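You operate a simulated robot arm through the tools that you are given. There is no shell and no other tool. Be economical: measure what you need, move in short steps, check, and stop when the job is done.

The job below is to be done with a simulated robot arm. You get a single attempt, and the scene is never put back.

TASK
Blow the dust off the long workbench with the nozzle at 2 bar.
Fine: open the red valve lever, set the black pipe dial by the gauge; nozzle back in its holder, valve closed again, hose not vented. Set down upright: air nozzle.
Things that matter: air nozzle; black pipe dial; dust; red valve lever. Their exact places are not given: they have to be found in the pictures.

It is judged by the outcome, as a careful person would: the job done as asked, and still so three seconds after it is handed in. It fails if anything else is knocked over, pushed out of place, dropped, spilled or broken.

THE ROBOT
A 6-joint arm with a two-finger gripper on a trunk, on a base that drives. Base frame: it is fixed to the floor where the robot stands at the start and does not move with it; the origin is under the middle of the robot, x ahead of it, y to its left, z up; the surface under the hand at the start is at about z = 0.93. Readings come in m, rad, newtons and seconds.
With the tool pointing down near the work surface it reaches from about 0.22 to 0.46 m from the robot's upright axis, wherever it stands. Its first joint turns from -2.007 to 2.007 rad. Places, roughly: black pipe dial [0.4, 0.1, 0.7]; dust [0.4, -0.5, 0.9]; red valve lever [0.4, 0, 0.7]. Payload 2.1 kg.
The TCP is the grasp point between the finger pads, 0.02 m short of the fingertips. In the tool frame z runs along the fingers and y along their closing line. The gripper opens to 0.1 m. The gripper's body begins 0.063 m behind the TCP.
Orientation is that of the tool frame in the base frame, as a unit quaternion [x, y, z, w]. With the fingers straight down and closing along the base's y, the tool's x points along the base's -x, its y along +y and its z along -z.

THE INTERFACE
- The arm moves only by the tool send_rows. Its argument "rows" is a list of rows, each an object (a shift or turn left out is 0, a gripper value left out holds the last) with "delta_pos": the shift along the tool's x, y, z in mm, a list of three; "delta_rot": the turn, a rotation vector about the tool's x, y, z in rad, a list of three. In form: [{"delta_pos": [dx, dy, dz], "delta_rot": [ax, ay, az]}, ...]. A call has 1 to 20 rows; each row shifts and turns the commanded pose from where the row before left it, along the tool's axes as they then stand. "jaw" is the opening, from 0 (shut) to 1 (fully open), set as the call begins (left out, the last holds). Rows are played at 5 a second. More than 0.05 m and 0.15 rad between two rows, or a gripper value outside its range, and nothing of the call is played. A pose out of reach is approached as far as the arm can. The call stops where the force on the tool passes 90 N (or 10 N more than at its start, if that is more) or the arm is blocked; 0.2 s more then pass. Each finger travels about 0.153 m/s and halts on what it meets, pressing with about 22 N; the grip force reading is that of the motor and also rises with nothing between the fingers. The clock runs only during rows and for 0.2 s after the last one: add rows that do not move to give the fingers time. The reply holds the time, the measured pose of the TCP, the force on the tool along the base axes, the opening and the grip force, in the units named above and with some noise, with the torque about the TCP (base axes, N m) and any sound that the robot's microphone picked up.
- Cameras (640 x 400 px; columns grow to the right, rows downward): "scene" is now at [-0.0072, 0.0916, 1.7116]; the picture's right is [-0.69, -0.72, 0.00], its down [-0.60, 0.57, -0.56] and it looks along [0.40, -0.39, -0.83] (base axes); focal length 296 px, centre (320, 200). "wrist" rides on the gripper at [0.07, -0.019, -0.099] in the tool frame; the picture's right is [0.26, 0.97, 0.00], its down [-0.75, 0.20, -0.63] and it looks along [-0.61, 0.16, 0.78] (tool axes); focal length 230 px, centre (320, 200).
- camera(camera): a new picture of that camera. The clock stands still meanwhile.
- raise_lower(by): slides the trunk up (or, below 0, down) by that many m; the arm and the scene camera ride with it, the base frame stays. It gives what a move gives, with no picture.
- steer(legs): drives the robot by 1 to 6 legs, each [ahead, turn to the left] in m and rad, along the robot's own axes; the way and the turn of a leg run together, so that a leg with both is an arc; at most 1.5 m and 3.142 rad a leg. The arm and the cameras ride along, it lands a little off, and it stops where it bumps. It gives what a move gives.
- turn_head(pan, tilt): turns the head with the scene camera to pan (to the left, within 2.705 rad either way) and tilt (down, from -0.506 to 1.204), counted from straight ahead of the robot. It gives what a move gives.
- pixel_to_xyz(camera, pixels): for up to 12 pixels [column, row] of the newest picture of that camera ("zoom" is the newest enlarged one), the place [x, y, z] in the base frame of the surface seen there, good to about 0.002 m. The clock stands still meanwhile.
- enlarge(camera, box): a new picture of the part [left, top, right, bottom] of that camera's present view, enlarged. The clock stands still meanwhile.
- finish_job(): hands the job in; it is judged then, once.

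Work in short steps. Measure before you move; look again where a grasp or a placing could have gone wrong, and mend it. You have 80 turns and 52 pictures in all, those below and enlarged ones among them. Open the gripper and draw the arm clear of the work before you hand the job in, unless the task says otherwise; then end with one line.

The tools are called after "Call:" by a JSON object that holds its "method" and its "body". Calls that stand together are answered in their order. send_rows: Moves the arm, as the interface text tells. Its arguments: {"type":"object","properties":{"rows":{"type":"array","items":{"type":"object","properties":{"delta_pos":{"type":"array","items":{"type":"number"}},"delta_rot":{"type":"array","items":{"type":"number"}}}}},"jaw":{"type":"number"}},"required":["rows"]} The other tools are called the same way: raise_lower (by) slides the trunk up or down; steer (legs) drives the base; turn_head (pan, tilt) turns the head that bears the scene camera; camera (camera) takes a picture; pixel_to_xyz (camera, pixels) gives the place of the surface under pixels of a picture; enlarge (camera, box) takes an enlarged picture of a part of a camera's view; finish_job () hands the job in.

At the start:

```text
t: 0.0
eef_pos: [0.3582, -0.0917, 1.3481]
ee_rot: [0.0, 1.0, 0.0, 0.0]
contact_force: [-0.6, 0.0, 0.1]
moment: [-0.02, 0.02, 0.01]
gripper_width: 0.1
grasp_force: 0.0
trunk travel left (down, up): [-0.931, 0.059]
robot x, y, heading: [0.003, 0.0005, 0.004]
head pan, tilt: [-0.764, 0.979]
```

scene: 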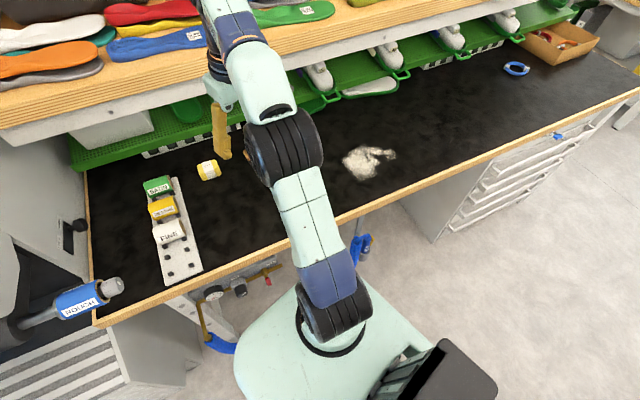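
wrist: 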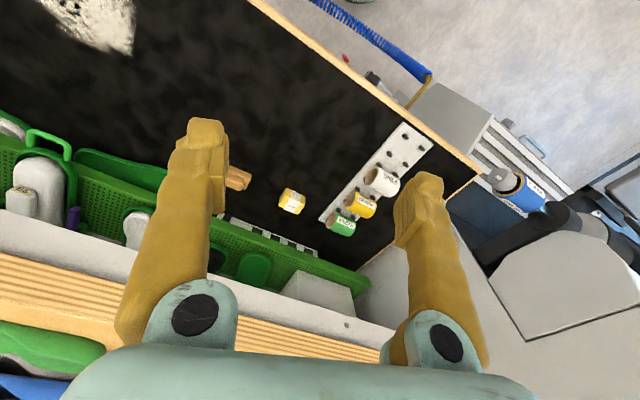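

The scene picture shows the dust near (368,162), the gauge and pipe fittings under the front edge near (210-270,285), and a blue item near (360,247) that may be the nozzle. I'll enlarge those areas.

Call:
{"method": "enlarge", "body": {"camera": "scene", "box": [170, 220, 400, 364]}}

Call:
{"method": "pixel_to_xyz", "body": {"camera": "scene", "pixels": [[368, 162], [345, 160], [392, 153], [360, 175], [213, 292], [238, 287], [268, 281], [360, 247], [366, 238], [220, 345], [300, 250], [450, 175]]}}

```text
2.78 times, centred on (285, 292) of scene
```

zoom: 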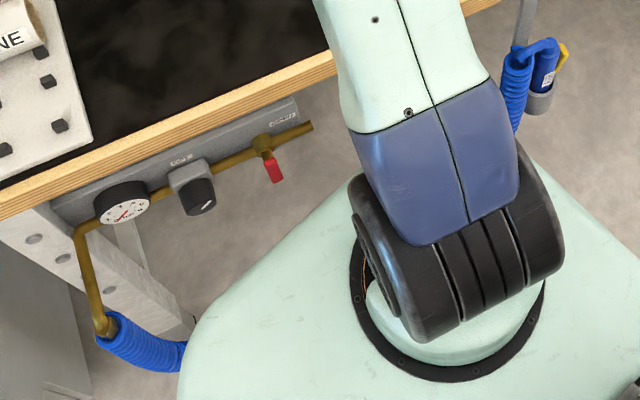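

```text
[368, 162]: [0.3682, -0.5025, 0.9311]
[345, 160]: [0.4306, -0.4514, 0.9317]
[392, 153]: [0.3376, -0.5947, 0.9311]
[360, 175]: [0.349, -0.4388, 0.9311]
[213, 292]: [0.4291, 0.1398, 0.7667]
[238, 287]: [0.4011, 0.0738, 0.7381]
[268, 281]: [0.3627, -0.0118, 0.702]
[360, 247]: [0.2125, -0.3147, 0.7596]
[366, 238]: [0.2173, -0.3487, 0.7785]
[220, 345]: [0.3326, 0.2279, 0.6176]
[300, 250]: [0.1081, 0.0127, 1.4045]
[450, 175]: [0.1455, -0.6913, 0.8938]
```

The bench edge runs at a slant to the base axes. The gauge, black dial and red lever are at zoom (122,205), (195,190) and (272,170), and the nozzle hangs at (545,65). I'll measure these parts from the zoom.

Call:
{"method": "pixel_to_xyz", "body": {"camera": "zoom", "pixels": [[124, 203], [200, 197], [185, 180], [263, 143], [268, 160], [276, 180], [305, 130], [235, 160], [290, 105], [60, 200], [325, 60], [10, 210]]}}

Call:
{"method": "enlarge", "body": {"camera": "scene", "box": [330, 190, 410, 240]}}

```text
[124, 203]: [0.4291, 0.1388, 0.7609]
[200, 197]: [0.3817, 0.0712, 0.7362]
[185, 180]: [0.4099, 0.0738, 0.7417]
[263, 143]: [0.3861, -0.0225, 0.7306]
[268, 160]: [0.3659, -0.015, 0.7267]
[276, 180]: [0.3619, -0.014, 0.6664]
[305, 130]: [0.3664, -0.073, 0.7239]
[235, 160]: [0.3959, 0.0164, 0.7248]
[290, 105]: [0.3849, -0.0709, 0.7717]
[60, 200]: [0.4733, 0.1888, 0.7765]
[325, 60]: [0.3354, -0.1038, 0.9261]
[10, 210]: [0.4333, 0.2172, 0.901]
```

```text
8.00 times, centred on (370, 215) of scene
```

zoom: 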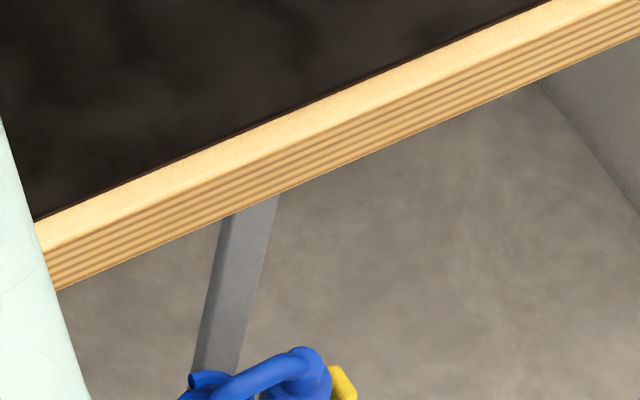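

The edge runs along about (0.29,0.957), so the bench is yawed about -0.3 rad relative to the robot. Next I'll look closely at the nozzle and its holder.

Call:
{"method": "enlarge", "body": {"camera": "scene", "box": [320, 215, 400, 265]}}

```text
8.00 times, centred on (360, 240) of scene
```

zoom: 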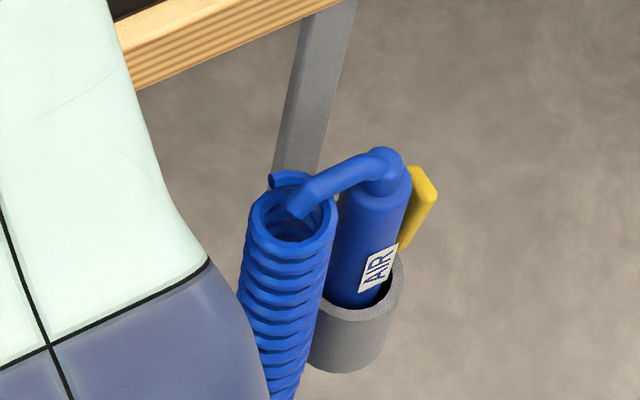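

The nozzle is a blue cylinder standing tip-down in a grey cup. It has a yellow trigger on the side away from the hose, and the hose comes out of its top. I'll measure it.

Call:
{"method": "pixel_to_xyz", "body": {"camera": "zoom", "pixels": [[385, 165], [375, 200], [365, 280], [345, 250], [425, 180], [415, 215], [403, 245], [345, 345], [400, 270], [290, 220], [300, 130], [320, 195]]}}

Call:
{"method": "turn_head", "body": {"pan": -1.1, "tilt": 1.1}}

Call:
{"method": "camera", "body": {"camera": "scene"}}

```text
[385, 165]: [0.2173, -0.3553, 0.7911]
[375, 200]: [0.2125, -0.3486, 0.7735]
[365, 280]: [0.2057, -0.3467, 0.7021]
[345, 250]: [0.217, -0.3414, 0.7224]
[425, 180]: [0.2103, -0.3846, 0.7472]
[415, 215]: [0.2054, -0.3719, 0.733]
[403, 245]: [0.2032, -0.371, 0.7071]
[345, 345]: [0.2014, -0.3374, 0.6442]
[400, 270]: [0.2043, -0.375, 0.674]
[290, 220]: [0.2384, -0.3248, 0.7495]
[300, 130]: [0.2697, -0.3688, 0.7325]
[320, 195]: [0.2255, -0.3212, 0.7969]
```

```text
t: 0.8
eef_pos: [0.3573, -0.0919, 1.3486]
ee_rot: [0.001, 1.0, 0.0, 0.0]
contact_force: [0.3, 0.8, -0.7]
moment: [0.0, 0.03, -0.01]
gripper_width: 0.1002
grasp_force: 0.0
trunk travel left (down, up): [-0.931, 0.059]
robot x, y, heading: [0.0036, 0.0, 0.001]
head pan, tilt: [-1.1, 1.1]
```

```text
46 pictures are left
```

scene: 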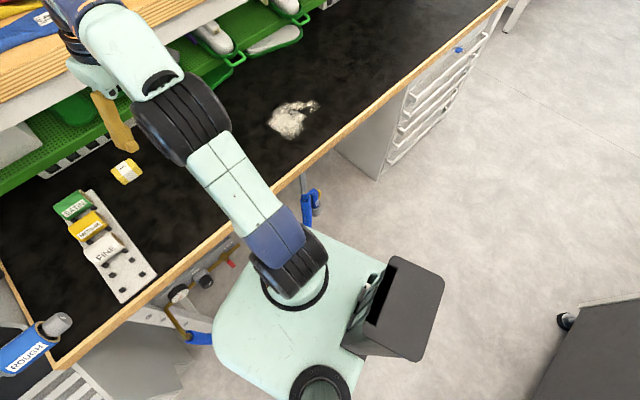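

The base fills the space in front of the bench. I'll measure its outline and the labels before backing off.

Call:
{"method": "pixel_to_xyz", "body": {"camera": "scene", "pixels": [[230, 320], [215, 345], [335, 270], [207, 338], [312, 180], [170, 310], [230, 264], [262, 380]]}}

Call:
{"method": "enlarge", "body": {"camera": "scene", "box": [145, 220, 273, 300]}}

```text
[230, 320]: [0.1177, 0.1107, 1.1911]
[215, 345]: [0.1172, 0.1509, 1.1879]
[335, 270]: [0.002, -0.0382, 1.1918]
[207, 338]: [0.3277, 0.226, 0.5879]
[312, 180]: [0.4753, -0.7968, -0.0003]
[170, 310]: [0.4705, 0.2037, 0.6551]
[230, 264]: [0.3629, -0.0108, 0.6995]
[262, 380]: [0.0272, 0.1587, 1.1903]
```

```text
5.00 times, centred on (209, 260) of scene
```

zoom: 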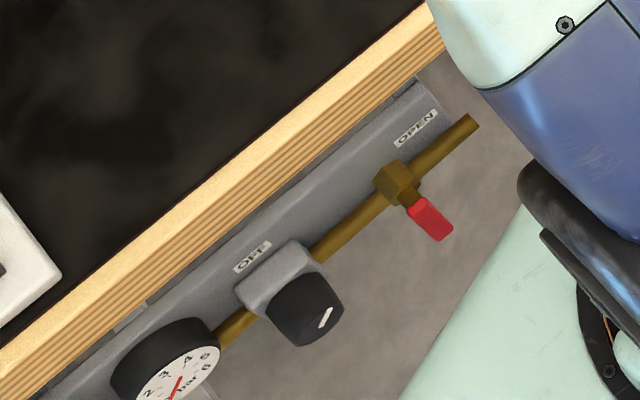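

The mint plate is the trunk carriage at z 1.19, so there is nothing close to the base. The valve has an OPEN label on its right and an OFF label on its left. I'll back off 0.25 m and turn square to the bench for a better view of the panel.

Call:
{"method": "steer", "body": {"legs": [[-0.25, 0], [0, -0.297]]}}

Call:
{"method": "turn_head", "body": {"pan": 0.1, "tilt": 0.9}}

Call:
{"method": "camera", "body": {"camera": "scene"}}

```text
t: 3.6
eef_pos: [0.0661, -0.1905, 1.3491]
ee_rot: [0.147, 0.989, 0.0, 0.0]
contact_force: [0.0, 0.1, -0.2]
moment: [0.03, 0.0, 0.01]
gripper_width: 0.0999
grasp_force: 0.1
trunk travel left (down, up): [-0.931, 0.059]
robot x, y, heading: [-0.2482, 0.0048, -0.294]
head pan, tilt: [-1.1, 1.1]
```

```text
t: 5.0
eef_pos: [0.0661, -0.1912, 1.348]
ee_rot: [0.147, 0.989, 0.0, 0.0]
contact_force: [0.0, -0.2, 0.7]
moment: [0.01, 0.04, -0.01]
gripper_width: 0.1
grasp_force: 0.0
trunk travel left (down, up): [-0.931, 0.059]
robot x, y, heading: [-0.2474, 0.0045, -0.293]
head pan, tilt: [0.099, 0.901]
```

```text
44 pictures are left
```

scene: 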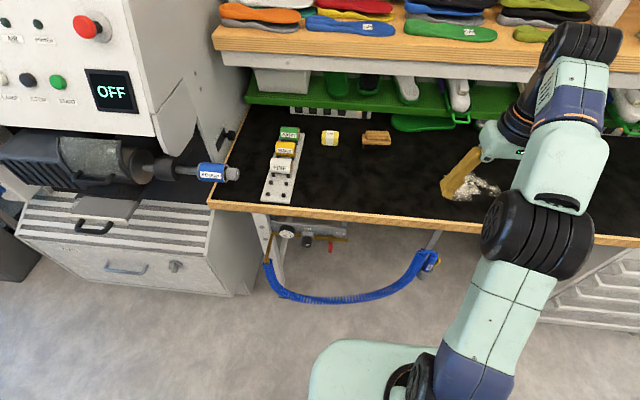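

The hose hangs freely from the pipe to the nozzle. The TCP is about 0.23 m clear of the bench edge, so I'll lower the trunk for a frontal view of the panel.

Call:
{"method": "raise_lower", "body": {"by": -0.5}}

Call:
{"method": "turn_head", "body": {"pan": 0.25, "tilt": 0.6}}

Call:
{"method": "camera", "body": {"camera": "scene"}}

Call:
{"method": "camera", "body": {"camera": "wrist"}}

```text
refused: -0.5 is not a number from -0.4 to 0.4
```

```text
t: 5.8
eef_pos: [0.0663, -0.1923, 1.3479]
ee_rot: [0.147, 0.989, 0.0, 0.001]
contact_force: [0.4, 0.6, 0.1]
moment: [0.02, 0.01, -0.02]
gripper_width: 0.0999
grasp_force: 0.0
trunk travel left (down, up): [-0.931, 0.059]
robot x, y, heading: [-0.2521, -0.0004, -0.298]
head pan, tilt: [0.25, 0.6]
```

```text
43 pictures are left
```

scene: 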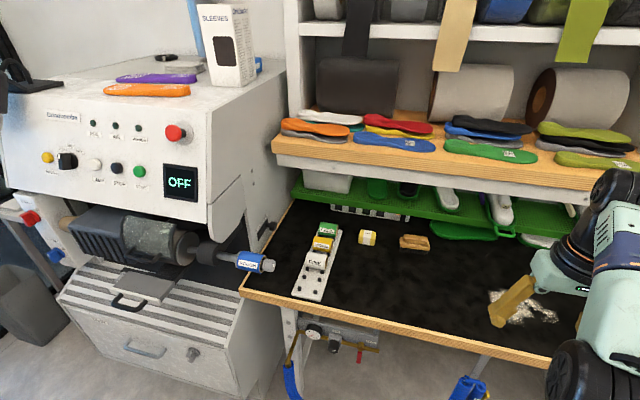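

```text
42 pictures are left
```

wrist: 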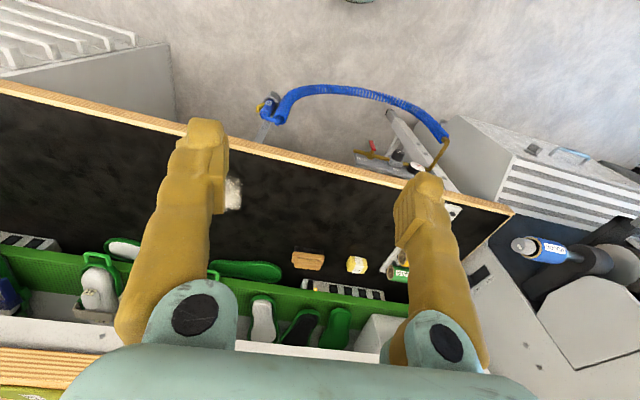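

The limit is 0.4 m per call, so I'll lower 0.4 and then 0.1, and look again.

Call:
{"method": "raise_lower", "body": {"by": -0.4}}

Call:
{"method": "raise_lower", "body": {"by": -0.1}}

Call:
{"method": "turn_head", "body": {"pan": 0.15, "tilt": 0.65}}

Call:
{"method": "camera", "body": {"camera": "scene"}}

```text
t: 9.6
eef_pos: [0.0665, -0.1922, 0.9484]
ee_rot: [0.147, 0.989, 0.0, 0.001]
contact_force: [0.4, 0.0, 0.3]
moment: [0.01, -0.03, -0.02]
gripper_width: 0.1002
grasp_force: 0.1
trunk travel left (down, up): [-0.531, 0.459]
robot x, y, heading: [-0.2493, 0.0001, -0.295]
head pan, tilt: [0.25, 0.6]
```

```text
t: 11.0
eef_pos: [0.0673, -0.1908, 0.8485]
ee_rot: [0.147, 0.989, 0.0, -0.001]
contact_force: [-0.7, -0.4, 0.4]
moment: [0.01, 0.02, -0.01]
gripper_width: 0.1001
grasp_force: 0.0
trunk travel left (down, up): [-0.431, 0.559]
robot x, y, heading: [-0.2509, 0.0034, -0.292]
head pan, tilt: [0.25, 0.6]
```

```text
t: 11.6
eef_pos: [0.0665, -0.1924, 0.8473]
ee_rot: [0.147, 0.989, 0.0, 0.0]
contact_force: [0.2, 0.1, 0.7]
moment: [0.02, 0.0, -0.02]
gripper_width: 0.0999
grasp_force: 0.0
trunk travel left (down, up): [-0.431, 0.559]
robot x, y, heading: [-0.2462, 0.0011, -0.293]
head pan, tilt: [0.15, 0.649]
```

```text
41 pictures are left
```

scene: 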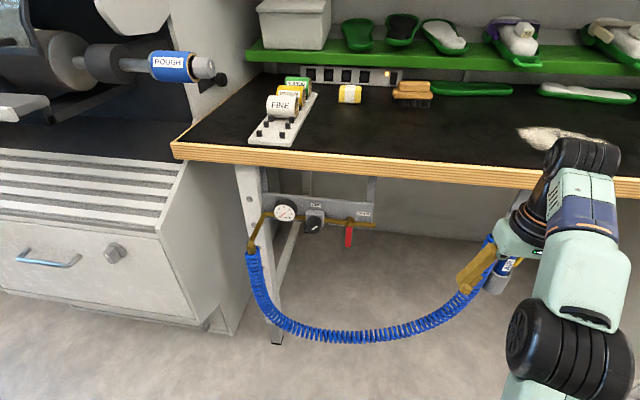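

The panel is now in clear view near (315,215), so I'll enlarge it.

Call:
{"method": "enlarge", "body": {"camera": "scene", "box": [250, 175, 394, 265]}}

Call:
{"method": "pixel_to_xyz", "body": {"camera": "zoom", "pixels": [[155, 162], [288, 215], [275, 225], [320, 200], [432, 222], [436, 255], [436, 290], [436, 310], [390, 215], [530, 225], [300, 130], [500, 165]]}}

```text
4.44 times, centred on (322, 220) of scene
```

zoom: 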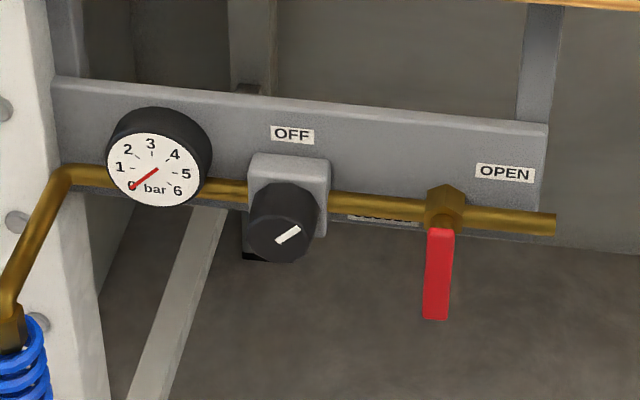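

```text
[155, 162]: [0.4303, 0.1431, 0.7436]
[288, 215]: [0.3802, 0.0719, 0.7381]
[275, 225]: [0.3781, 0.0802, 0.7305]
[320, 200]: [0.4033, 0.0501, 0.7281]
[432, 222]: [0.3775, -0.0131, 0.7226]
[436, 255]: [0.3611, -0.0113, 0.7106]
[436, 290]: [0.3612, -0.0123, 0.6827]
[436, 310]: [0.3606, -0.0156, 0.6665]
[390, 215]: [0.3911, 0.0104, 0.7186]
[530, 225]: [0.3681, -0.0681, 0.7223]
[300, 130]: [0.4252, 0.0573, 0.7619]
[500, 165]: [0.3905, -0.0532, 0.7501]
```

The gauge reads 0 and the lever hangs down, which is closed, with OPEN to its right. The lever front is at (0.361,-0.012,0.66–0.72) and the knob face at (0.380,0.072,0.735). I'll turn the tool from pointing down to pointing horizontally at the bench.

Call:
{"method": "send_rows", "body": {"rows": [{"delta_rot": [0, -0.1428, 0]}, {"delta_rot": [0, -0.1428, 0]}, {"delta_rot": [0, -0.1428, 0]}, {"delta_rot": [0, -0.1428, 0]}, {"delta_rot": [0, -0.1428, 0]}, {"delta_rot": [0, -0.1428, 0]}, {"delta_rot": [0, -0.1428, 0]}, {"delta_rot": [0, -0.1428, 0]}, {"delta_rot": [0, -0.1428, 0]}, {"delta_rot": [0, -0.1428, 0]}, {"delta_rot": [0, -0.1428, 0]}, {}, {}], "jaw": 0}}

Call:
{"method": "camera", "body": {"camera": "scene"}}

```text
t: 14.4
eef_pos: [0.0877, -0.2319, 0.8617]
ee_rot: [0.103, 0.7, -0.104, 0.699]
contact_force: [-0.7, 0.8, 0.2]
moment: [0.02, 0.0, 0.02]
gripper_width: 0.0
grasp_force: 22.0
out of reach, approached as far as the arm can: row 6, 7, 10, 11
trunk travel left (down, up): [-0.431, 0.559]
robot x, y, heading: [-0.2482, 0.003, -0.297]
head pan, tilt: [0.15, 0.649]
```

```text
39 pictures are left
```

scene: 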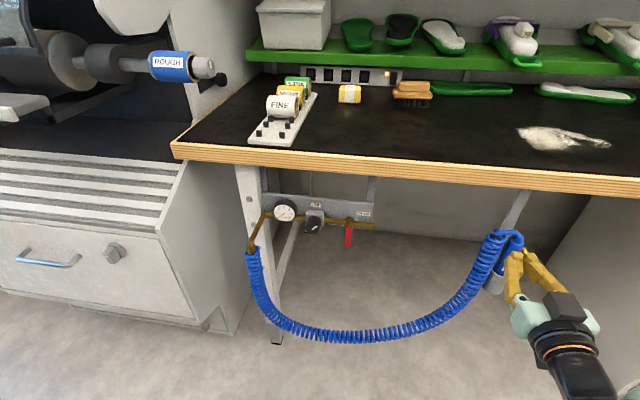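

The tool now points at the bench, with tool x down, y left and z into the bench. I'll move left and down to a point in front of the space between knob and lever, staying clear of the bench.

Call:
{"method": "send_rows", "body": {"rows": [{"delta_pos": [10, 40, 0]}, {"delta_pos": [20, 40, 0]}, {"delta_pos": [20, 40, 0]}, {"delta_pos": [20, 40, 0]}, {"delta_pos": [20, 40, 0]}, {"delta_pos": [20, 40, 0]}, {"delta_pos": [20, 40, 0]}, {"delta_pos": [20, 40, 0]}, {}, {}]}}

```text
t: 16.6
eef_pos: [0.1642, -0.1731, 0.8398]
ee_rot: [0.103, 0.7, -0.103, 0.699]
contact_force: [-0.7, 0.6, -0.5]
moment: [-0.02, -0.02, -0.04]
gripper_width: 0.0
grasp_force: 21.7
out of reach, approached as far as the arm can: row 1, 2, 3, 4, 5, 6, 7, 8
trunk travel left (down, up): [-0.431, 0.559]
robot x, y, heading: [-0.2469, 0.0027, -0.297]
head pan, tilt: [0.15, 0.649]
```

The reading shows the arm is limited by minimum reach when the tool is horizontal. I'll step forward toward the bench, still well short of it, to get back into the workspace.

Call:
{"method": "send_rows", "body": {"rows": [{"delta_pos": [0, 0, 40]}, {"delta_pos": [0, 0, 40]}, {}, {}]}}

```text
t: 17.6
eef_pos: [0.2383, -0.2043, 0.8365]
ee_rot: [0.102, 0.7, -0.102, 0.7]
contact_force: [0.3, -0.3, -0.3]
moment: [-0.01, -0.02, -0.01]
gripper_width: 0.0001
grasp_force: 22.1
out of reach, approached as far as the arm can: row 2
trunk travel left (down, up): [-0.431, 0.559]
robot x, y, heading: [-0.2501, 0.0038, -0.295]
head pan, tilt: [0.15, 0.649]
```

The commanded pose restarts from the pose actually reached. I'll lower the trunk so the TCP is near working height, then try moving left again.

Call:
{"method": "raise_lower", "body": {"by": -0.14}}

Call:
{"method": "send_rows", "body": {"rows": [{"delta_pos": [0, 30, 0]}, {"delta_pos": [0, 30, 0]}, {"delta_pos": [0, 30, 0]}, {}]}}

Call:
{"method": "camera", "body": {"camera": "scene"}}

```text
t: 19.3
eef_pos: [0.2381, -0.2056, 0.6967]
ee_rot: [0.102, 0.7, -0.102, 0.699]
contact_force: [0.0, 0.4, -1.3]
moment: [-0.01, 0.01, 0.0]
gripper_width: 0.0
grasp_force: 21.7
trunk travel left (down, up): [-0.291, 0.699]
robot x, y, heading: [-0.2501, -0.0008, -0.298]
head pan, tilt: [0.15, 0.649]
```

```text
t: 20.3
eef_pos: [0.2379, -0.2054, 0.6965]
ee_rot: [0.102, 0.701, -0.102, 0.699]
contact_force: [0.7, -0.3, -0.6]
moment: [-0.01, 0.0, -0.03]
gripper_width: 0.0
grasp_force: 22.2
out of reach, approached as far as the arm can: row 1, 2, 3
trunk travel left (down, up): [-0.291, 0.699]
robot x, y, heading: [-0.2464, -0.0014, -0.299]
head pan, tilt: [0.15, 0.649]
```

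```text
38 pictures are left
```

scene: 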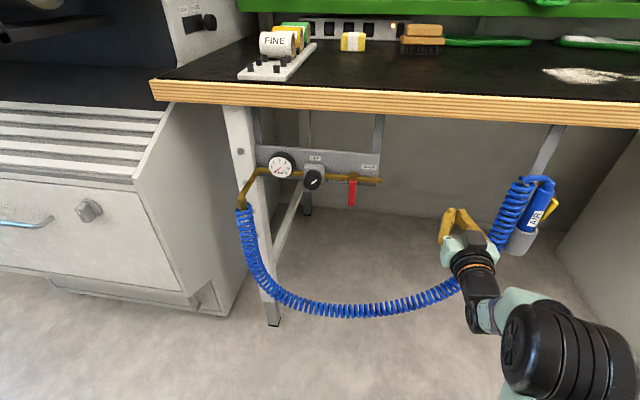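

Leftward motion at this orientation is refused, so the robot should stand more to the left, with the arm plane squared on the panel. I'll measure the cabinet and hose clearances first.

Call:
{"method": "pixel_to_xyz", "body": {"camera": "scene", "pixels": [[90, 212], [120, 300], [135, 180], [20, 250], [230, 310], [20, 380], [350, 311], [455, 285], [250, 250], [273, 322], [8, 75], [170, 92]]}}

```text
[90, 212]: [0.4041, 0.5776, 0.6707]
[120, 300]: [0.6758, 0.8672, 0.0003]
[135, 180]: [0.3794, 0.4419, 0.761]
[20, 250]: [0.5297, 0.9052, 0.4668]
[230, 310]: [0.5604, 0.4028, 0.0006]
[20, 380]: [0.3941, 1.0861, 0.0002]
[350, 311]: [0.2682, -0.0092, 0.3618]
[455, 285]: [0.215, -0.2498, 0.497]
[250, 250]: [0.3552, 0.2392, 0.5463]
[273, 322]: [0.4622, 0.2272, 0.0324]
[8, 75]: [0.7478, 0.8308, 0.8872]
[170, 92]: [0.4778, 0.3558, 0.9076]
```

The cabinet front is at n≈0.22, well clear. I'll shift the robot about 0.29 m left by reversing at an angle, and check behind it first.

Call:
{"method": "turn_head", "body": {"pan": 2.6, "tilt": 0.6}}

Call:
{"method": "camera", "body": {"camera": "scene"}}

```text
t: 22.5
eef_pos: [0.2381, -0.2051, 0.6969]
ee_rot: [0.101, 0.7, -0.101, 0.699]
contact_force: [0.0, -0.1, -0.5]
moment: [-0.01, -0.04, -0.02]
gripper_width: 0.0
grasp_force: 22.1
trunk travel left (down, up): [-0.291, 0.699]
robot x, y, heading: [-0.2467, 0.001, -0.29]
head pan, tilt: [2.601, 0.6]
```

```text
37 pictures are left
```

scene: 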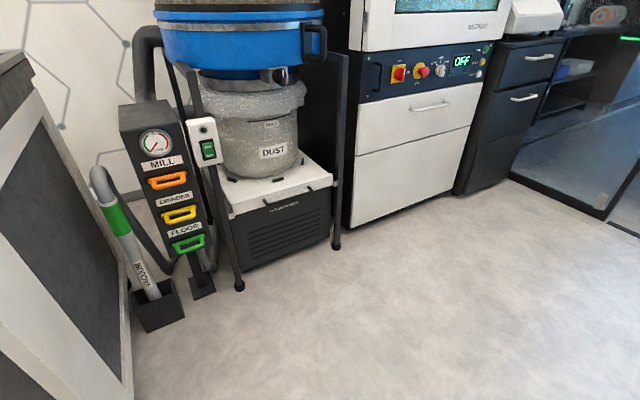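

There is a dust station behind and to the left. I'll check how far away it is.

Call:
{"method": "pixel_to_xyz", "body": {"camera": "scene", "pixels": [[240, 287], [335, 247], [160, 325], [120, 390], [50, 250], [30, 350], [460, 190], [320, 390]]}}

Call:
{"method": "steer", "body": {"legs": [[-0.12, 0], [0, -1.0], [-0.345, 0], [0, 1.0]]}}

```text
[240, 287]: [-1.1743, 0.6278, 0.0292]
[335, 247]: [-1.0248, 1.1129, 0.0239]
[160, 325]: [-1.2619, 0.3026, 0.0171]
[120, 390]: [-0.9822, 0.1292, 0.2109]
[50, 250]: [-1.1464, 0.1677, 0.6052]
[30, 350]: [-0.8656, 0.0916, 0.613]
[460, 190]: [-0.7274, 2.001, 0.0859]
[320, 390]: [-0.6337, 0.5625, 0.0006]
```

```text
t: 30.7
eef_pos: [0.0279, 0.1605, 0.696]
ee_rot: [0.102, 0.7, -0.102, 0.7]
contact_force: [0.2, 0.8, 0.0]
moment: [0.01, 0.02, 0.0]
gripper_width: 0.0
grasp_force: 22.5
trunk travel left (down, up): [-0.291, 0.699]
robot x, y, heading: [-0.4567, 0.3672, -0.297]
head pan, tilt: [2.601, 0.6]
```

There was no bump and the robot is now at u≈-0.22. I'll drive forward 0.27 m and look at the panel.

Call:
{"method": "steer", "body": {"legs": [[0.27, 0]]}}

Call:
{"method": "turn_head", "body": {"pan": -0.1, "tilt": 0.6}}

Call:
{"method": "camera", "body": {"camera": "scene"}}

```text
t: 32.6
eef_pos: [0.2889, 0.0796, 0.6977]
ee_rot: [0.103, 0.7, -0.103, 0.699]
contact_force: [0.3, -0.2, -1.5]
moment: [-0.01, -0.02, -0.01]
gripper_width: 0.0
grasp_force: 21.7
trunk travel left (down, up): [-0.291, 0.699]
robot x, y, heading: [-0.1965, 0.2897, -0.297]
head pan, tilt: [2.601, 0.6]
```

```text
t: 35.0
eef_pos: [0.2894, 0.0805, 0.696]
ee_rot: [0.104, 0.7, -0.104, 0.699]
contact_force: [-0.6, 0.4, 0.4]
moment: [-0.03, -0.02, 0.01]
gripper_width: 0.0
grasp_force: 22.5
trunk travel left (down, up): [-0.291, 0.699]
robot x, y, heading: [-0.196, 0.2897, -0.295]
head pan, tilt: [-0.099, 0.6]
```

```text
36 pictures are left
```

scene: 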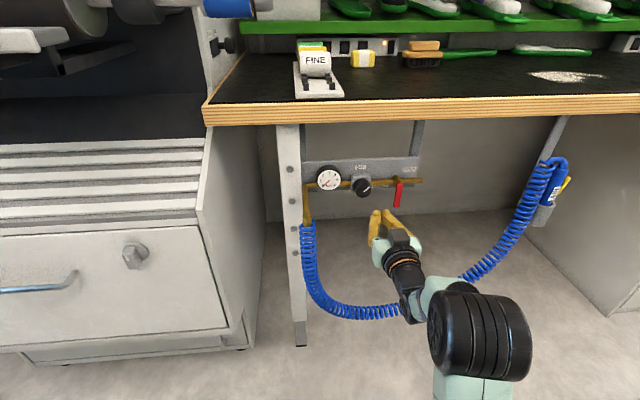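

The gripper is now in front of the panel, with the TCP at n=0.253, u=-0.16. I'll move 33 mm right and 17 mm down to sit left of the lever's lower end.

Call:
{"method": "send_rows", "body": {"rows": [{"delta_pos": [8, -17, 0]}, {"delta_pos": [9, -16, 0]}, {}]}}

```text
t: 35.8
eef_pos: [0.2807, 0.0489, 0.6798]
ee_rot: [0.102, 0.7, -0.102, 0.699]
contact_force: [-0.2, -0.2, 1.3]
moment: [-0.01, -0.01, -0.02]
gripper_width: 0.0
grasp_force: 22.1
trunk travel left (down, up): [-0.291, 0.699]
robot x, y, heading: [-0.1964, 0.2886, -0.295]
head pan, tilt: [-0.099, 0.6]
```

This is reachable, at u=-0.129. Now I'll move forward 88 mm so the tips pass just behind the lever's front, to its left.

Call:
{"method": "send_rows", "body": {"rows": [{"delta_pos": [0, 0, 30]}, {"delta_pos": [0, 0, 30]}, {"delta_pos": [0, 0, 28]}, {}]}}

Call:
{"method": "enlarge", "body": {"camera": "scene", "box": [300, 140, 460, 240]}}

```text
t: 36.8
eef_pos: [0.3638, 0.0223, 0.6788]
ee_rot: [0.102, 0.7, -0.102, 0.699]
contact_force: [-0.3, 0.9, -0.1]
moment: [0.01, 0.03, -0.01]
gripper_width: 0.0
grasp_force: 22.3
trunk travel left (down, up): [-0.291, 0.699]
robot x, y, heading: [-0.1979, 0.2875, -0.302]
head pan, tilt: [-0.099, 0.6]
```

```text
4.00 times, centred on (380, 190) of scene
```

zoom: 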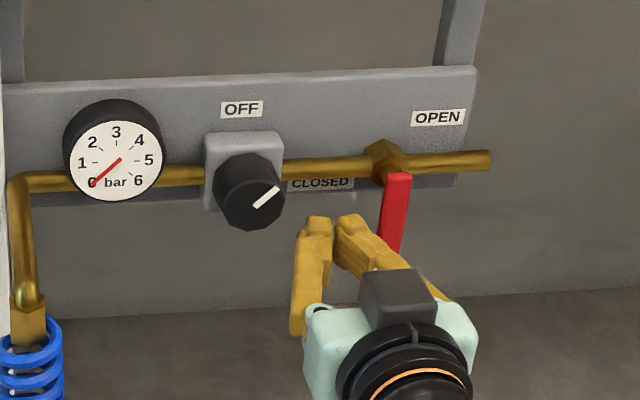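

The fingers are just left of the lever. The CLOSED label is below-left and OPEN is to the right. I'll push the lever along an arc toward OPEN.

Call:
{"method": "send_rows", "body": {"rows": [{"delta_pos": [-1, -12.6, 0]}, {"delta_pos": [3.9, -12.4, 0]}, {"delta_pos": [0.6, -12.9, 0]}, {"delta_pos": [-2.9, -12.7, 0]}, {"delta_pos": [-5.9, -11.5, 0]}, {"delta_pos": [-8.7, -9.6, 0]}, {"delta_pos": [-11, -6.9, 0]}, {}]}}

Call:
{"method": "enlarge", "body": {"camera": "scene", "box": [300, 140, 460, 240]}}

```text
t: 38.6
eef_pos: [0.3439, -0.0513, 0.6946]
ee_rot: [0.105, 0.707, -0.102, 0.692]
contact_force: [-6.4, 14.4, -35.0]
moment: [-0.16, 0.27, 0.18]
gripper_width: 0.0058
grasp_force: 29.5
trunk travel left (down, up): [-0.291, 0.699]
robot x, y, heading: [-0.1977, 0.2851, -0.294]
head pan, tilt: [-0.099, 0.6]
```

```text
4.00 times, centred on (380, 190) of scene
```

zoom: 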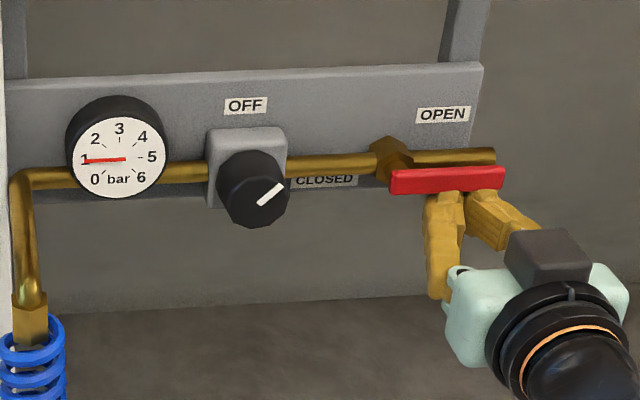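

The lever is level, the valve is open and the gauge reads about 1 bar. I'll ease down off the lever, retract, and open the jaws for the knob.

Call:
{"method": "send_rows", "body": {"rows": [{"delta_pos": [14, 0, 0]}, {"delta_pos": [0, 0, -35]}, {"delta_pos": [0, 0, -40]}, {"delta_pos": [-20, 30, 0]}, {"delta_pos": [-20, 30, 0]}, {"delta_pos": [0, 30, 0]}, {"delta_pos": [0, 30, 0]}, {}]}}

Call:
{"method": "send_rows", "body": {"rows": [{}, {}], "jaw": 0.8}}

Call:
{"method": "enlarge", "body": {"camera": "scene", "box": [300, 140, 460, 240]}}

Call:
{"method": "camera", "body": {"camera": "wrist"}}

```text
t: 40.4
eef_pos: [0.3045, 0.0834, 0.7297]
ee_rot: [0.102, 0.7, -0.102, 0.699]
contact_force: [0.0, 0.0, 0.1]
moment: [-0.03, -0.01, -0.01]
gripper_width: 0.0
grasp_force: 29.5
trunk travel left (down, up): [-0.291, 0.699]
robot x, y, heading: [-0.1972, 0.2894, -0.301]
head pan, tilt: [-0.099, 0.6]
```

```text
t: 41.0
eef_pos: [0.3037, 0.0842, 0.7298]
ee_rot: [0.101, 0.7, -0.101, 0.699]
contact_force: [-1.1, -0.1, -1.0]
moment: [0.02, -0.03, -0.01]
gripper_width: 0.0799
grasp_force: 0.0
trunk travel left (down, up): [-0.291, 0.699]
robot x, y, heading: [-0.1961, 0.2914, -0.298]
head pan, tilt: [-0.099, 0.6]
```

```text
4.00 times, centred on (380, 190) of scene
```

zoom: 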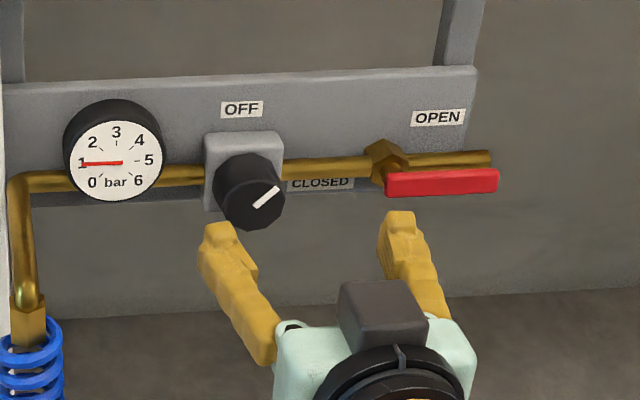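

```text
32 pictures are left
```

wrist: 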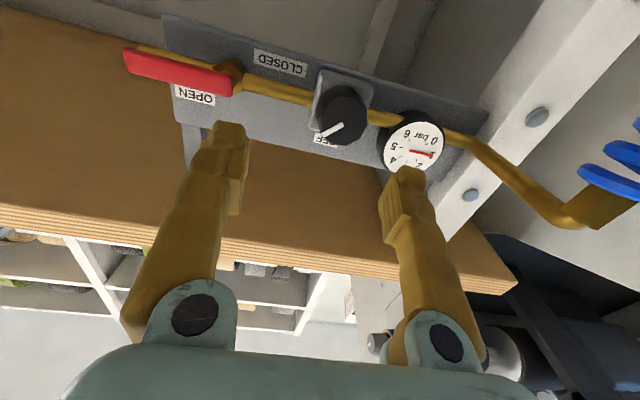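

The gauge reads 1 bar with the dial about 45° clockwise from OFF, so 2 bar should be about 45° more clockwise. I'll measure the knob precisely.

Call:
{"method": "pixel_to_xyz", "body": {"camera": "zoom", "pixels": [[255, 202], [235, 205], [275, 200], [255, 185], [258, 222], [217, 180], [245, 157], [280, 180], [222, 215], [150, 130]]}}

Call:
{"method": "pixel_to_xyz", "body": {"camera": "wrist", "pixels": [[343, 118], [362, 118], [326, 118], [343, 100], [343, 138], [325, 95], [345, 75]]}}

```text
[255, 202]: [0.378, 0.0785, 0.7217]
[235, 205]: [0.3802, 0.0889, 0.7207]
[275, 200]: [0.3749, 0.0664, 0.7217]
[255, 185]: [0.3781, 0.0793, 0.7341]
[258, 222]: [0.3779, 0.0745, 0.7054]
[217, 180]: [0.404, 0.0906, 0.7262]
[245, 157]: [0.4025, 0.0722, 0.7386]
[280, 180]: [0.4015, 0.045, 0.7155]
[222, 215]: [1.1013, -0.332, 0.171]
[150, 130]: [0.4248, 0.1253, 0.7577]
```

```text
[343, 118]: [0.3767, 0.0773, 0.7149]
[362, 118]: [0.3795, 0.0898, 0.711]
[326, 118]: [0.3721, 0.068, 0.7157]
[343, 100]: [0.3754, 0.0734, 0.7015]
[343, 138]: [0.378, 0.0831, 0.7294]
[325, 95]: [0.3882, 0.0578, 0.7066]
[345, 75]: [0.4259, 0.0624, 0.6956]
```

The knob face centre is about (0.3775,0.078,0.719). I'll align the gripper and advance so the pads straddle the knob.

Call:
{"method": "send_rows", "body": {"rows": [{"delta_pos": [10.8, 15.6, 0]}, {"delta_pos": [0, 0, 25]}, {"delta_pos": [0, 0, 24]}, {"delta_pos": [0, 0, 20]}, {}], "jaw": 0.75}}

Call:
{"method": "camera", "body": {"camera": "wrist"}}

```text
t: 42.2
eef_pos: [0.3696, 0.0644, 0.7267]
ee_rot: [0.102, 0.701, -0.102, 0.699]
contact_force: [0.3, -0.5, 0.9]
moment: [0.02, 0.01, 0.02]
gripper_width: 0.075
grasp_force: 0.1
out of reach, approached as far as the arm can: row 1
trunk travel left (down, up): [-0.291, 0.699]
robot x, y, heading: [-0.1981, 0.2866, -0.301]
head pan, tilt: [-0.099, 0.6]
```

```text
31 pictures are left
```

wrist: 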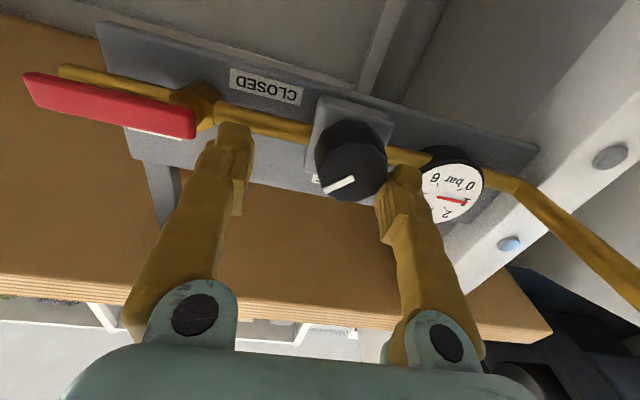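

The sideways shift was refused, so the TCP is still 15 mm too far right and about 8 mm high. I'll try the same correction here.

Call:
{"method": "send_rows", "body": {"rows": [{"delta_pos": [4, 8, 0]}, {"delta_pos": [4, 7.5, 0]}, {}]}}

```text
t: 43.0
eef_pos: [0.3705, 0.0629, 0.7247]
ee_rot: [0.1, 0.701, -0.1, 0.699]
contact_force: [0.9, 0.6, 1.2]
moment: [-0.05, 0.04, 0.0]
gripper_width: 0.075
grasp_force: 0.0
out of reach, approached as far as the arm can: row 1, 2
trunk travel left (down, up): [-0.291, 0.699]
robot x, y, heading: [-0.1916, 0.287, -0.299]
head pan, tilt: [-0.099, 0.6]
```

Leftward motion is at the arm's limit. I'll retract, turn the base 0.05 rad left to shift the TCP about 27 mm left, and re-measure.

Call:
{"method": "send_rows", "body": {"rows": [{"delta_pos": [0, 0, -25]}, {"delta_pos": [0, 0, -25]}, {}]}}

Call:
{"method": "steer", "body": {"legs": [[0, 0.05]]}}

```text
t: 43.8
eef_pos: [0.3217, 0.076, 0.7237]
ee_rot: [0.101, 0.701, -0.1, 0.699]
contact_force: [0.1, 0.6, -0.4]
moment: [0.01, 0.02, -0.03]
gripper_width: 0.0748
grasp_force: 0.1
trunk travel left (down, up): [-0.291, 0.699]
robot x, y, heading: [-0.1936, 0.2875, -0.295]
head pan, tilt: [-0.099, 0.6]
```

```text
t: 44.6
eef_pos: [0.3326, 0.1023, 0.7229]
ee_rot: [0.083, 0.703, -0.083, 0.702]
contact_force: [0.6, -0.5, 0.2]
moment: [-0.01, 0.03, -0.02]
gripper_width: 0.075
grasp_force: 0.0
trunk travel left (down, up): [-0.291, 0.699]
robot x, y, heading: [-0.194, 0.29, -0.248]
head pan, tilt: [-0.099, 0.6]
```

The TCP is now at (0.333,0.102). The knob lies 49 mm ahead, 13 mm right and 4 mm down in tool axes, so I'll align and advance.

Call:
{"method": "send_rows", "body": {"rows": [{"delta_pos": [4, -12.8, 0]}, {"delta_pos": [0, 0, 24]}, {"delta_pos": [0, 0, 24]}, {}]}}

Call:
{"method": "camera", "body": {"camera": "wrist"}}

```text
t: 45.6
eef_pos: [0.3759, 0.0781, 0.7197]
ee_rot: [0.083, 0.703, -0.083, 0.701]
contact_force: [-0.1, -0.1, 1.4]
moment: [-0.01, -0.02, -0.03]
gripper_width: 0.0748
grasp_force: 0.0
trunk travel left (down, up): [-0.291, 0.699]
robot x, y, heading: [-0.1948, 0.2867, -0.243]
head pan, tilt: [-0.099, 0.6]
```

```text
30 pictures are left
```

wrist: 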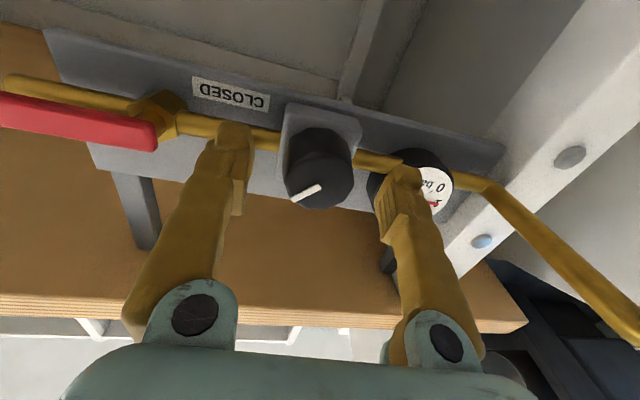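

The knob is centred between the pads, so I'll close on it.

Call:
{"method": "send_rows", "body": {"rows": [{}, {}, {}], "jaw": 0}}

Call:
{"method": "enlarge", "body": {"camera": "scene", "box": [300, 140, 460, 240]}}

```text
t: 46.4
eef_pos: [0.3756, 0.0778, 0.7185]
ee_rot: [0.084, 0.703, -0.083, 0.701]
contact_force: [2.3, -5.2, 1.0]
moment: [0.0, -0.02, -0.33]
gripper_width: 0.0384
grasp_force: 44.8
trunk travel left (down, up): [-0.291, 0.699]
robot x, y, heading: [-0.1967, 0.2916, -0.244]
head pan, tilt: [-0.099, 0.6]
```

```text
4.00 times, centred on (380, 190) of scene
```

zoom: 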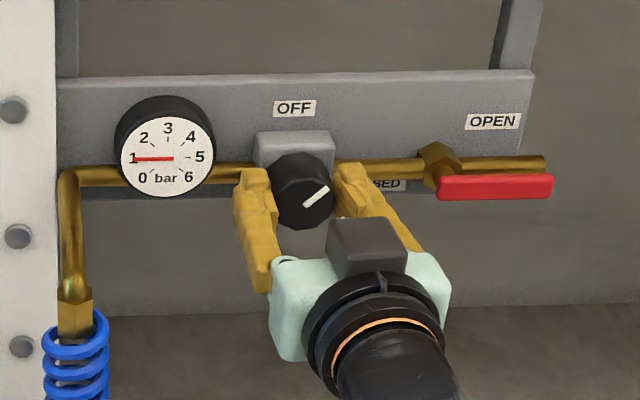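

The grip is firm on the 38 mm knob. I'll turn it 0.6 rad clockwise and check the gauge.

Call:
{"method": "send_rows", "body": {"rows": [{"delta_rot": [0, 0, 0.1]}, {"delta_rot": [0, 0, 0.1]}, {"delta_rot": [0, 0, 0.1]}, {"delta_rot": [0, 0, 0.1]}, {"delta_rot": [0, 0, 0.1]}, {"delta_rot": [0, 0, 0.1]}, {}]}}

Call:
{"method": "enlarge", "body": {"camera": "scene", "box": [300, 140, 460, 240]}}

```text
t: 48.0
eef_pos: [0.3747, 0.077, 0.7186]
ee_rot: [0.289, 0.647, 0.128, 0.694]
contact_force: [-1.4, -10.8, -0.7]
moment: [-0.03, -0.11, -0.45]
gripper_width: 0.038
grasp_force: 45.0
trunk travel left (down, up): [-0.291, 0.699]
robot x, y, heading: [-0.1934, 0.2889, -0.246]
head pan, tilt: [-0.099, 0.6]
```

```text
4.00 times, centred on (380, 190) of scene
```

zoom: 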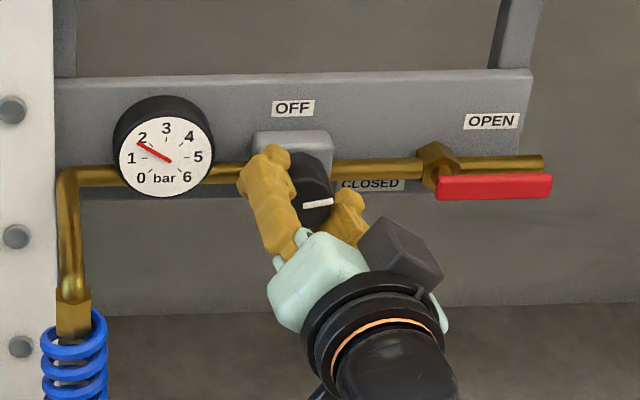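

The needle is close to 2, so I'll zoom in on the gauge.

Call:
{"method": "enlarge", "body": {"camera": "scene", "box": [325, 168, 357, 188]}}

```text
16.00 times, centred on (341, 178) of scene
```

zoom: 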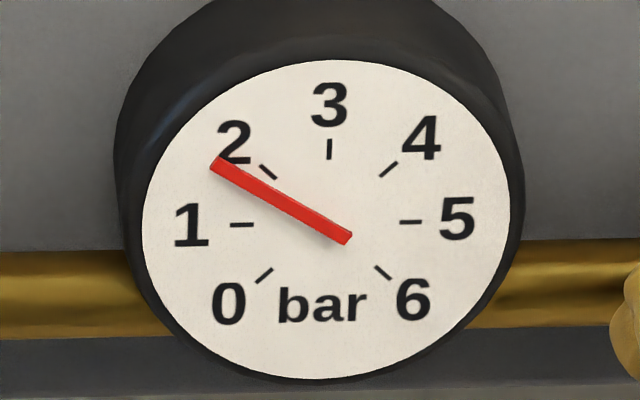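

Corrected for perspective, the needle stands about 32–34° above the 1 mark, roughly 1.73 bar. I'll turn 0.2 rad more.

Call:
{"method": "send_rows", "body": {"rows": [{"delta_rot": [0, 0, 0.07]}, {"delta_rot": [0, 0, 0.07]}, {"delta_rot": [0, 0, 0.07]}, {}]}}

Call:
{"method": "enlarge", "body": {"camera": "scene", "box": [325, 168, 357, 188]}}

```text
t: 49.0
eef_pos: [0.3757, 0.0774, 0.7185]
ee_rot: [0.355, 0.613, 0.2, 0.676]
contact_force: [-9.1, -9.2, -5.9]
moment: [0.0, 0.13, -0.38]
gripper_width: 0.0384
grasp_force: 44.8
trunk travel left (down, up): [-0.291, 0.699]
robot x, y, heading: [-0.1989, 0.2895, -0.247]
head pan, tilt: [-0.099, 0.6]
```

```text
16.00 times, centred on (341, 178) of scene
```

zoom: 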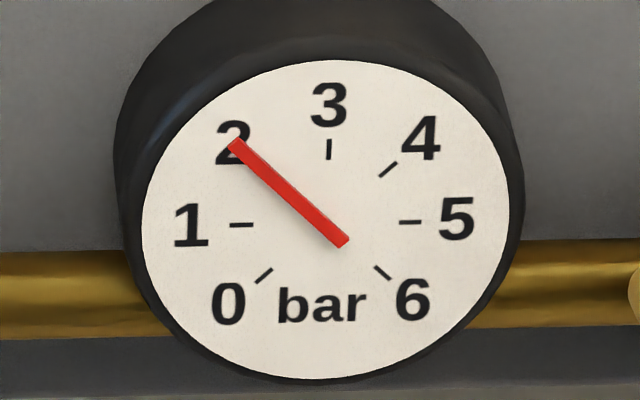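

The needle lies right over the 2 mark. I'll open the jaws, retract straight back, and re-check the gauge.

Call:
{"method": "send_rows", "body": {"rows": [{}, {}, {"delta_pos": [0, 0, -30]}, {"delta_pos": [0, 0, -40]}, {"delta_pos": [0, 0, -30]}, {}], "jaw": 0.75}}

Call:
{"method": "enlarge", "body": {"camera": "scene", "box": [325, 168, 357, 188]}}

```text
t: 50.4
eef_pos: [0.2783, 0.1021, 0.7199]
ee_rot: [0.353, 0.613, 0.2, 0.678]
contact_force: [0.2, 0.0, 0.5]
moment: [-0.04, 0.02, 0.0]
gripper_width: 0.0748
grasp_force: 0.1
trunk travel left (down, up): [-0.291, 0.699]
robot x, y, heading: [-0.1927, 0.2835, -0.247]
head pan, tilt: [-0.099, 0.6]
```

```text
16.00 times, centred on (341, 178) of scene
```

zoom: 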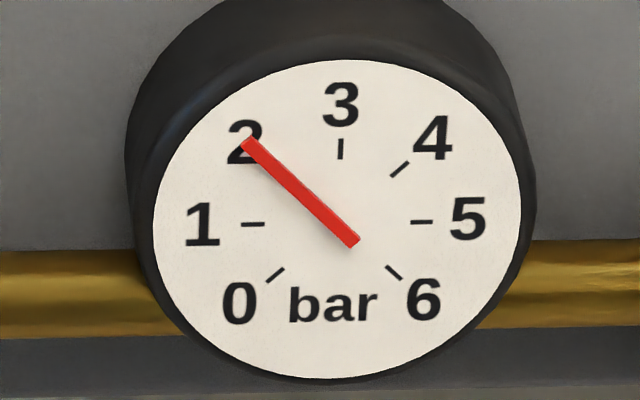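

The gauge holds at 2 bar. Now for the nozzle: I'll level the gripper roll, then back away and drive right to stand in front of the holder.

Call:
{"method": "send_rows", "body": {"rows": [{"delta_rot": [0, 0, -0.135]}, {"delta_rot": [0, 0, -0.135]}, {"delta_rot": [0, 0, -0.135]}, {"delta_rot": [0, 0, -0.135]}, {"delta_rot": [0, 0, -0.135]}, {"delta_rot": [0, 0, -0.135]}, {}]}}

Call:
{"method": "steer", "body": {"legs": [[-0.25, 0], [0, -1.27], [0.437, 0], [0, 1.22]]}}

Call:
{"method": "turn_head", "body": {"pan": -0.25, "tilt": 0.6}}

Call:
{"method": "camera", "body": {"camera": "scene"}}

```text
t: 52.0
eef_pos: [0.2788, 0.1011, 0.7205]
ee_rot: [0.084, 0.703, -0.084, 0.701]
contact_force: [-0.2, -0.4, 0.8]
moment: [0.0, -0.02, 0.0]
gripper_width: 0.075
grasp_force: 0.1
trunk travel left (down, up): [-0.291, 0.699]
robot x, y, heading: [-0.1954, 0.2915, -0.247]
head pan, tilt: [-0.099, 0.6]
```

```text
t: 62.3
eef_pos: [0.0512, -0.2927, 0.7207]
ee_rot: [0.099, 0.701, -0.099, 0.7]
contact_force: [0.8, 0.8, 0.1]
moment: [0.0, -0.01, 0.04]
gripper_width: 0.0749
grasp_force: 0.0
trunk travel left (down, up): [-0.291, 0.699]
robot x, y, heading: [-0.4122, -0.0901, -0.29]
head pan, tilt: [-0.099, 0.6]
```

```text
t: 63.0
eef_pos: [0.0518, -0.2917, 0.7198]
ee_rot: [0.1, 0.701, -0.099, 0.7]
contact_force: [0.8, 0.4, 0.0]
moment: [0.04, -0.01, 0.05]
gripper_width: 0.0748
grasp_force: 0.2
trunk travel left (down, up): [-0.291, 0.699]
robot x, y, heading: [-0.4166, -0.089, -0.288]
head pan, tilt: [-0.25, 0.6]
```

```text
24 pictures are left
```

scene: 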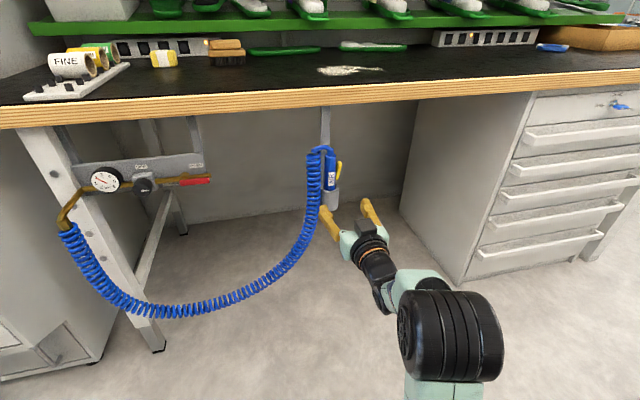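

The nozzle is at (330,180). I'll enlarge it and measure.

Call:
{"method": "enlarge", "body": {"camera": "scene", "box": [296, 140, 376, 190]}}

Call:
{"method": "enlarge", "body": {"camera": "scene", "box": [308, 140, 356, 220]}}

```text
8.00 times, centred on (336, 165) of scene
```

zoom: 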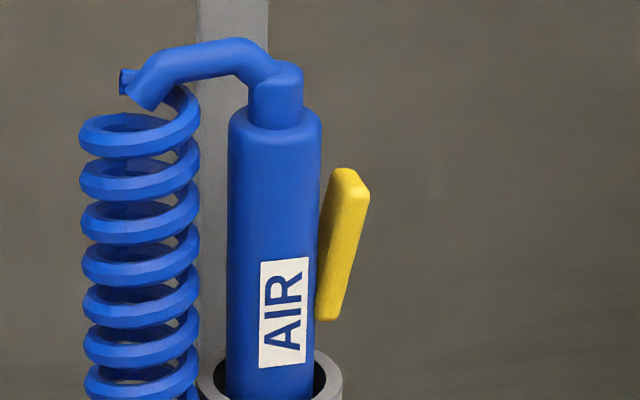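

```text
5.00 times, centred on (332, 180) of scene
```

zoom: 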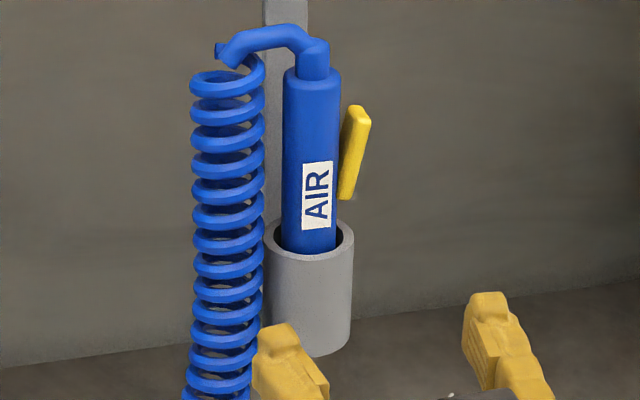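

The trigger flares outward at the upper right of the body and the hose coil sits on the left. I'll measure both.

Call:
{"method": "pixel_to_xyz", "body": {"camera": "zoom", "pixels": [[312, 85], [312, 110], [288, 120], [336, 120], [312, 150], [312, 62], [355, 120], [352, 150], [346, 190], [228, 115], [310, 300], [262, 120]]}}

```text
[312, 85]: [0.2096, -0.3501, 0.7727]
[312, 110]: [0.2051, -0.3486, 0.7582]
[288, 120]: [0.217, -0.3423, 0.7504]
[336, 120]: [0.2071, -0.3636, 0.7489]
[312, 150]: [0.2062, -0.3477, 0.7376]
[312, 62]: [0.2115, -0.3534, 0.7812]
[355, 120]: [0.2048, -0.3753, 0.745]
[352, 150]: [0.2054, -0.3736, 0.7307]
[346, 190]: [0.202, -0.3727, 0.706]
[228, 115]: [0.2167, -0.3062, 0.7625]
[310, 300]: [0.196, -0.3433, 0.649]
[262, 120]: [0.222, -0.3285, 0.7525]
```

The body axis is about (0.2186,-0.355) with diameter 0.03. The trigger's outer side is at u≈0.308, z≈0.745, and the coil's right edge is at u≈0.25. I'll drive 0.11 m closer, then align beside it.

Call:
{"method": "steer", "body": {"legs": [[0.11, 0]]}}

Call:
{"method": "send_rows", "body": {"rows": [{"delta_pos": [-12, -12, 0]}, {"delta_pos": [-10, -12, 0]}, {}], "jaw": 0.6}}

```text
t: 64.2
eef_pos: [0.1566, -0.3253, 0.7202]
ee_rot: [0.099, 0.701, -0.098, 0.699]
contact_force: [-0.2, 0.4, -0.2]
moment: [-0.01, 0.0, 0.0]
gripper_width: 0.0747
grasp_force: 0.1
trunk travel left (down, up): [-0.291, 0.699]
robot x, y, heading: [-0.3104, -0.1185, -0.293]
head pan, tilt: [-0.25, 0.6]
```

```text
t: 65.0
eef_pos: [0.1496, -0.3477, 0.743]
ee_rot: [0.099, 0.701, -0.098, 0.699]
contact_force: [0.0, -0.1, -0.3]
moment: [-0.01, -0.02, 0.01]
gripper_width: 0.0601
grasp_force: 0.0
trunk travel left (down, up): [-0.291, 0.699]
robot x, y, heading: [-0.3095, -0.1215, -0.289]
head pan, tilt: [-0.25, 0.6]
```

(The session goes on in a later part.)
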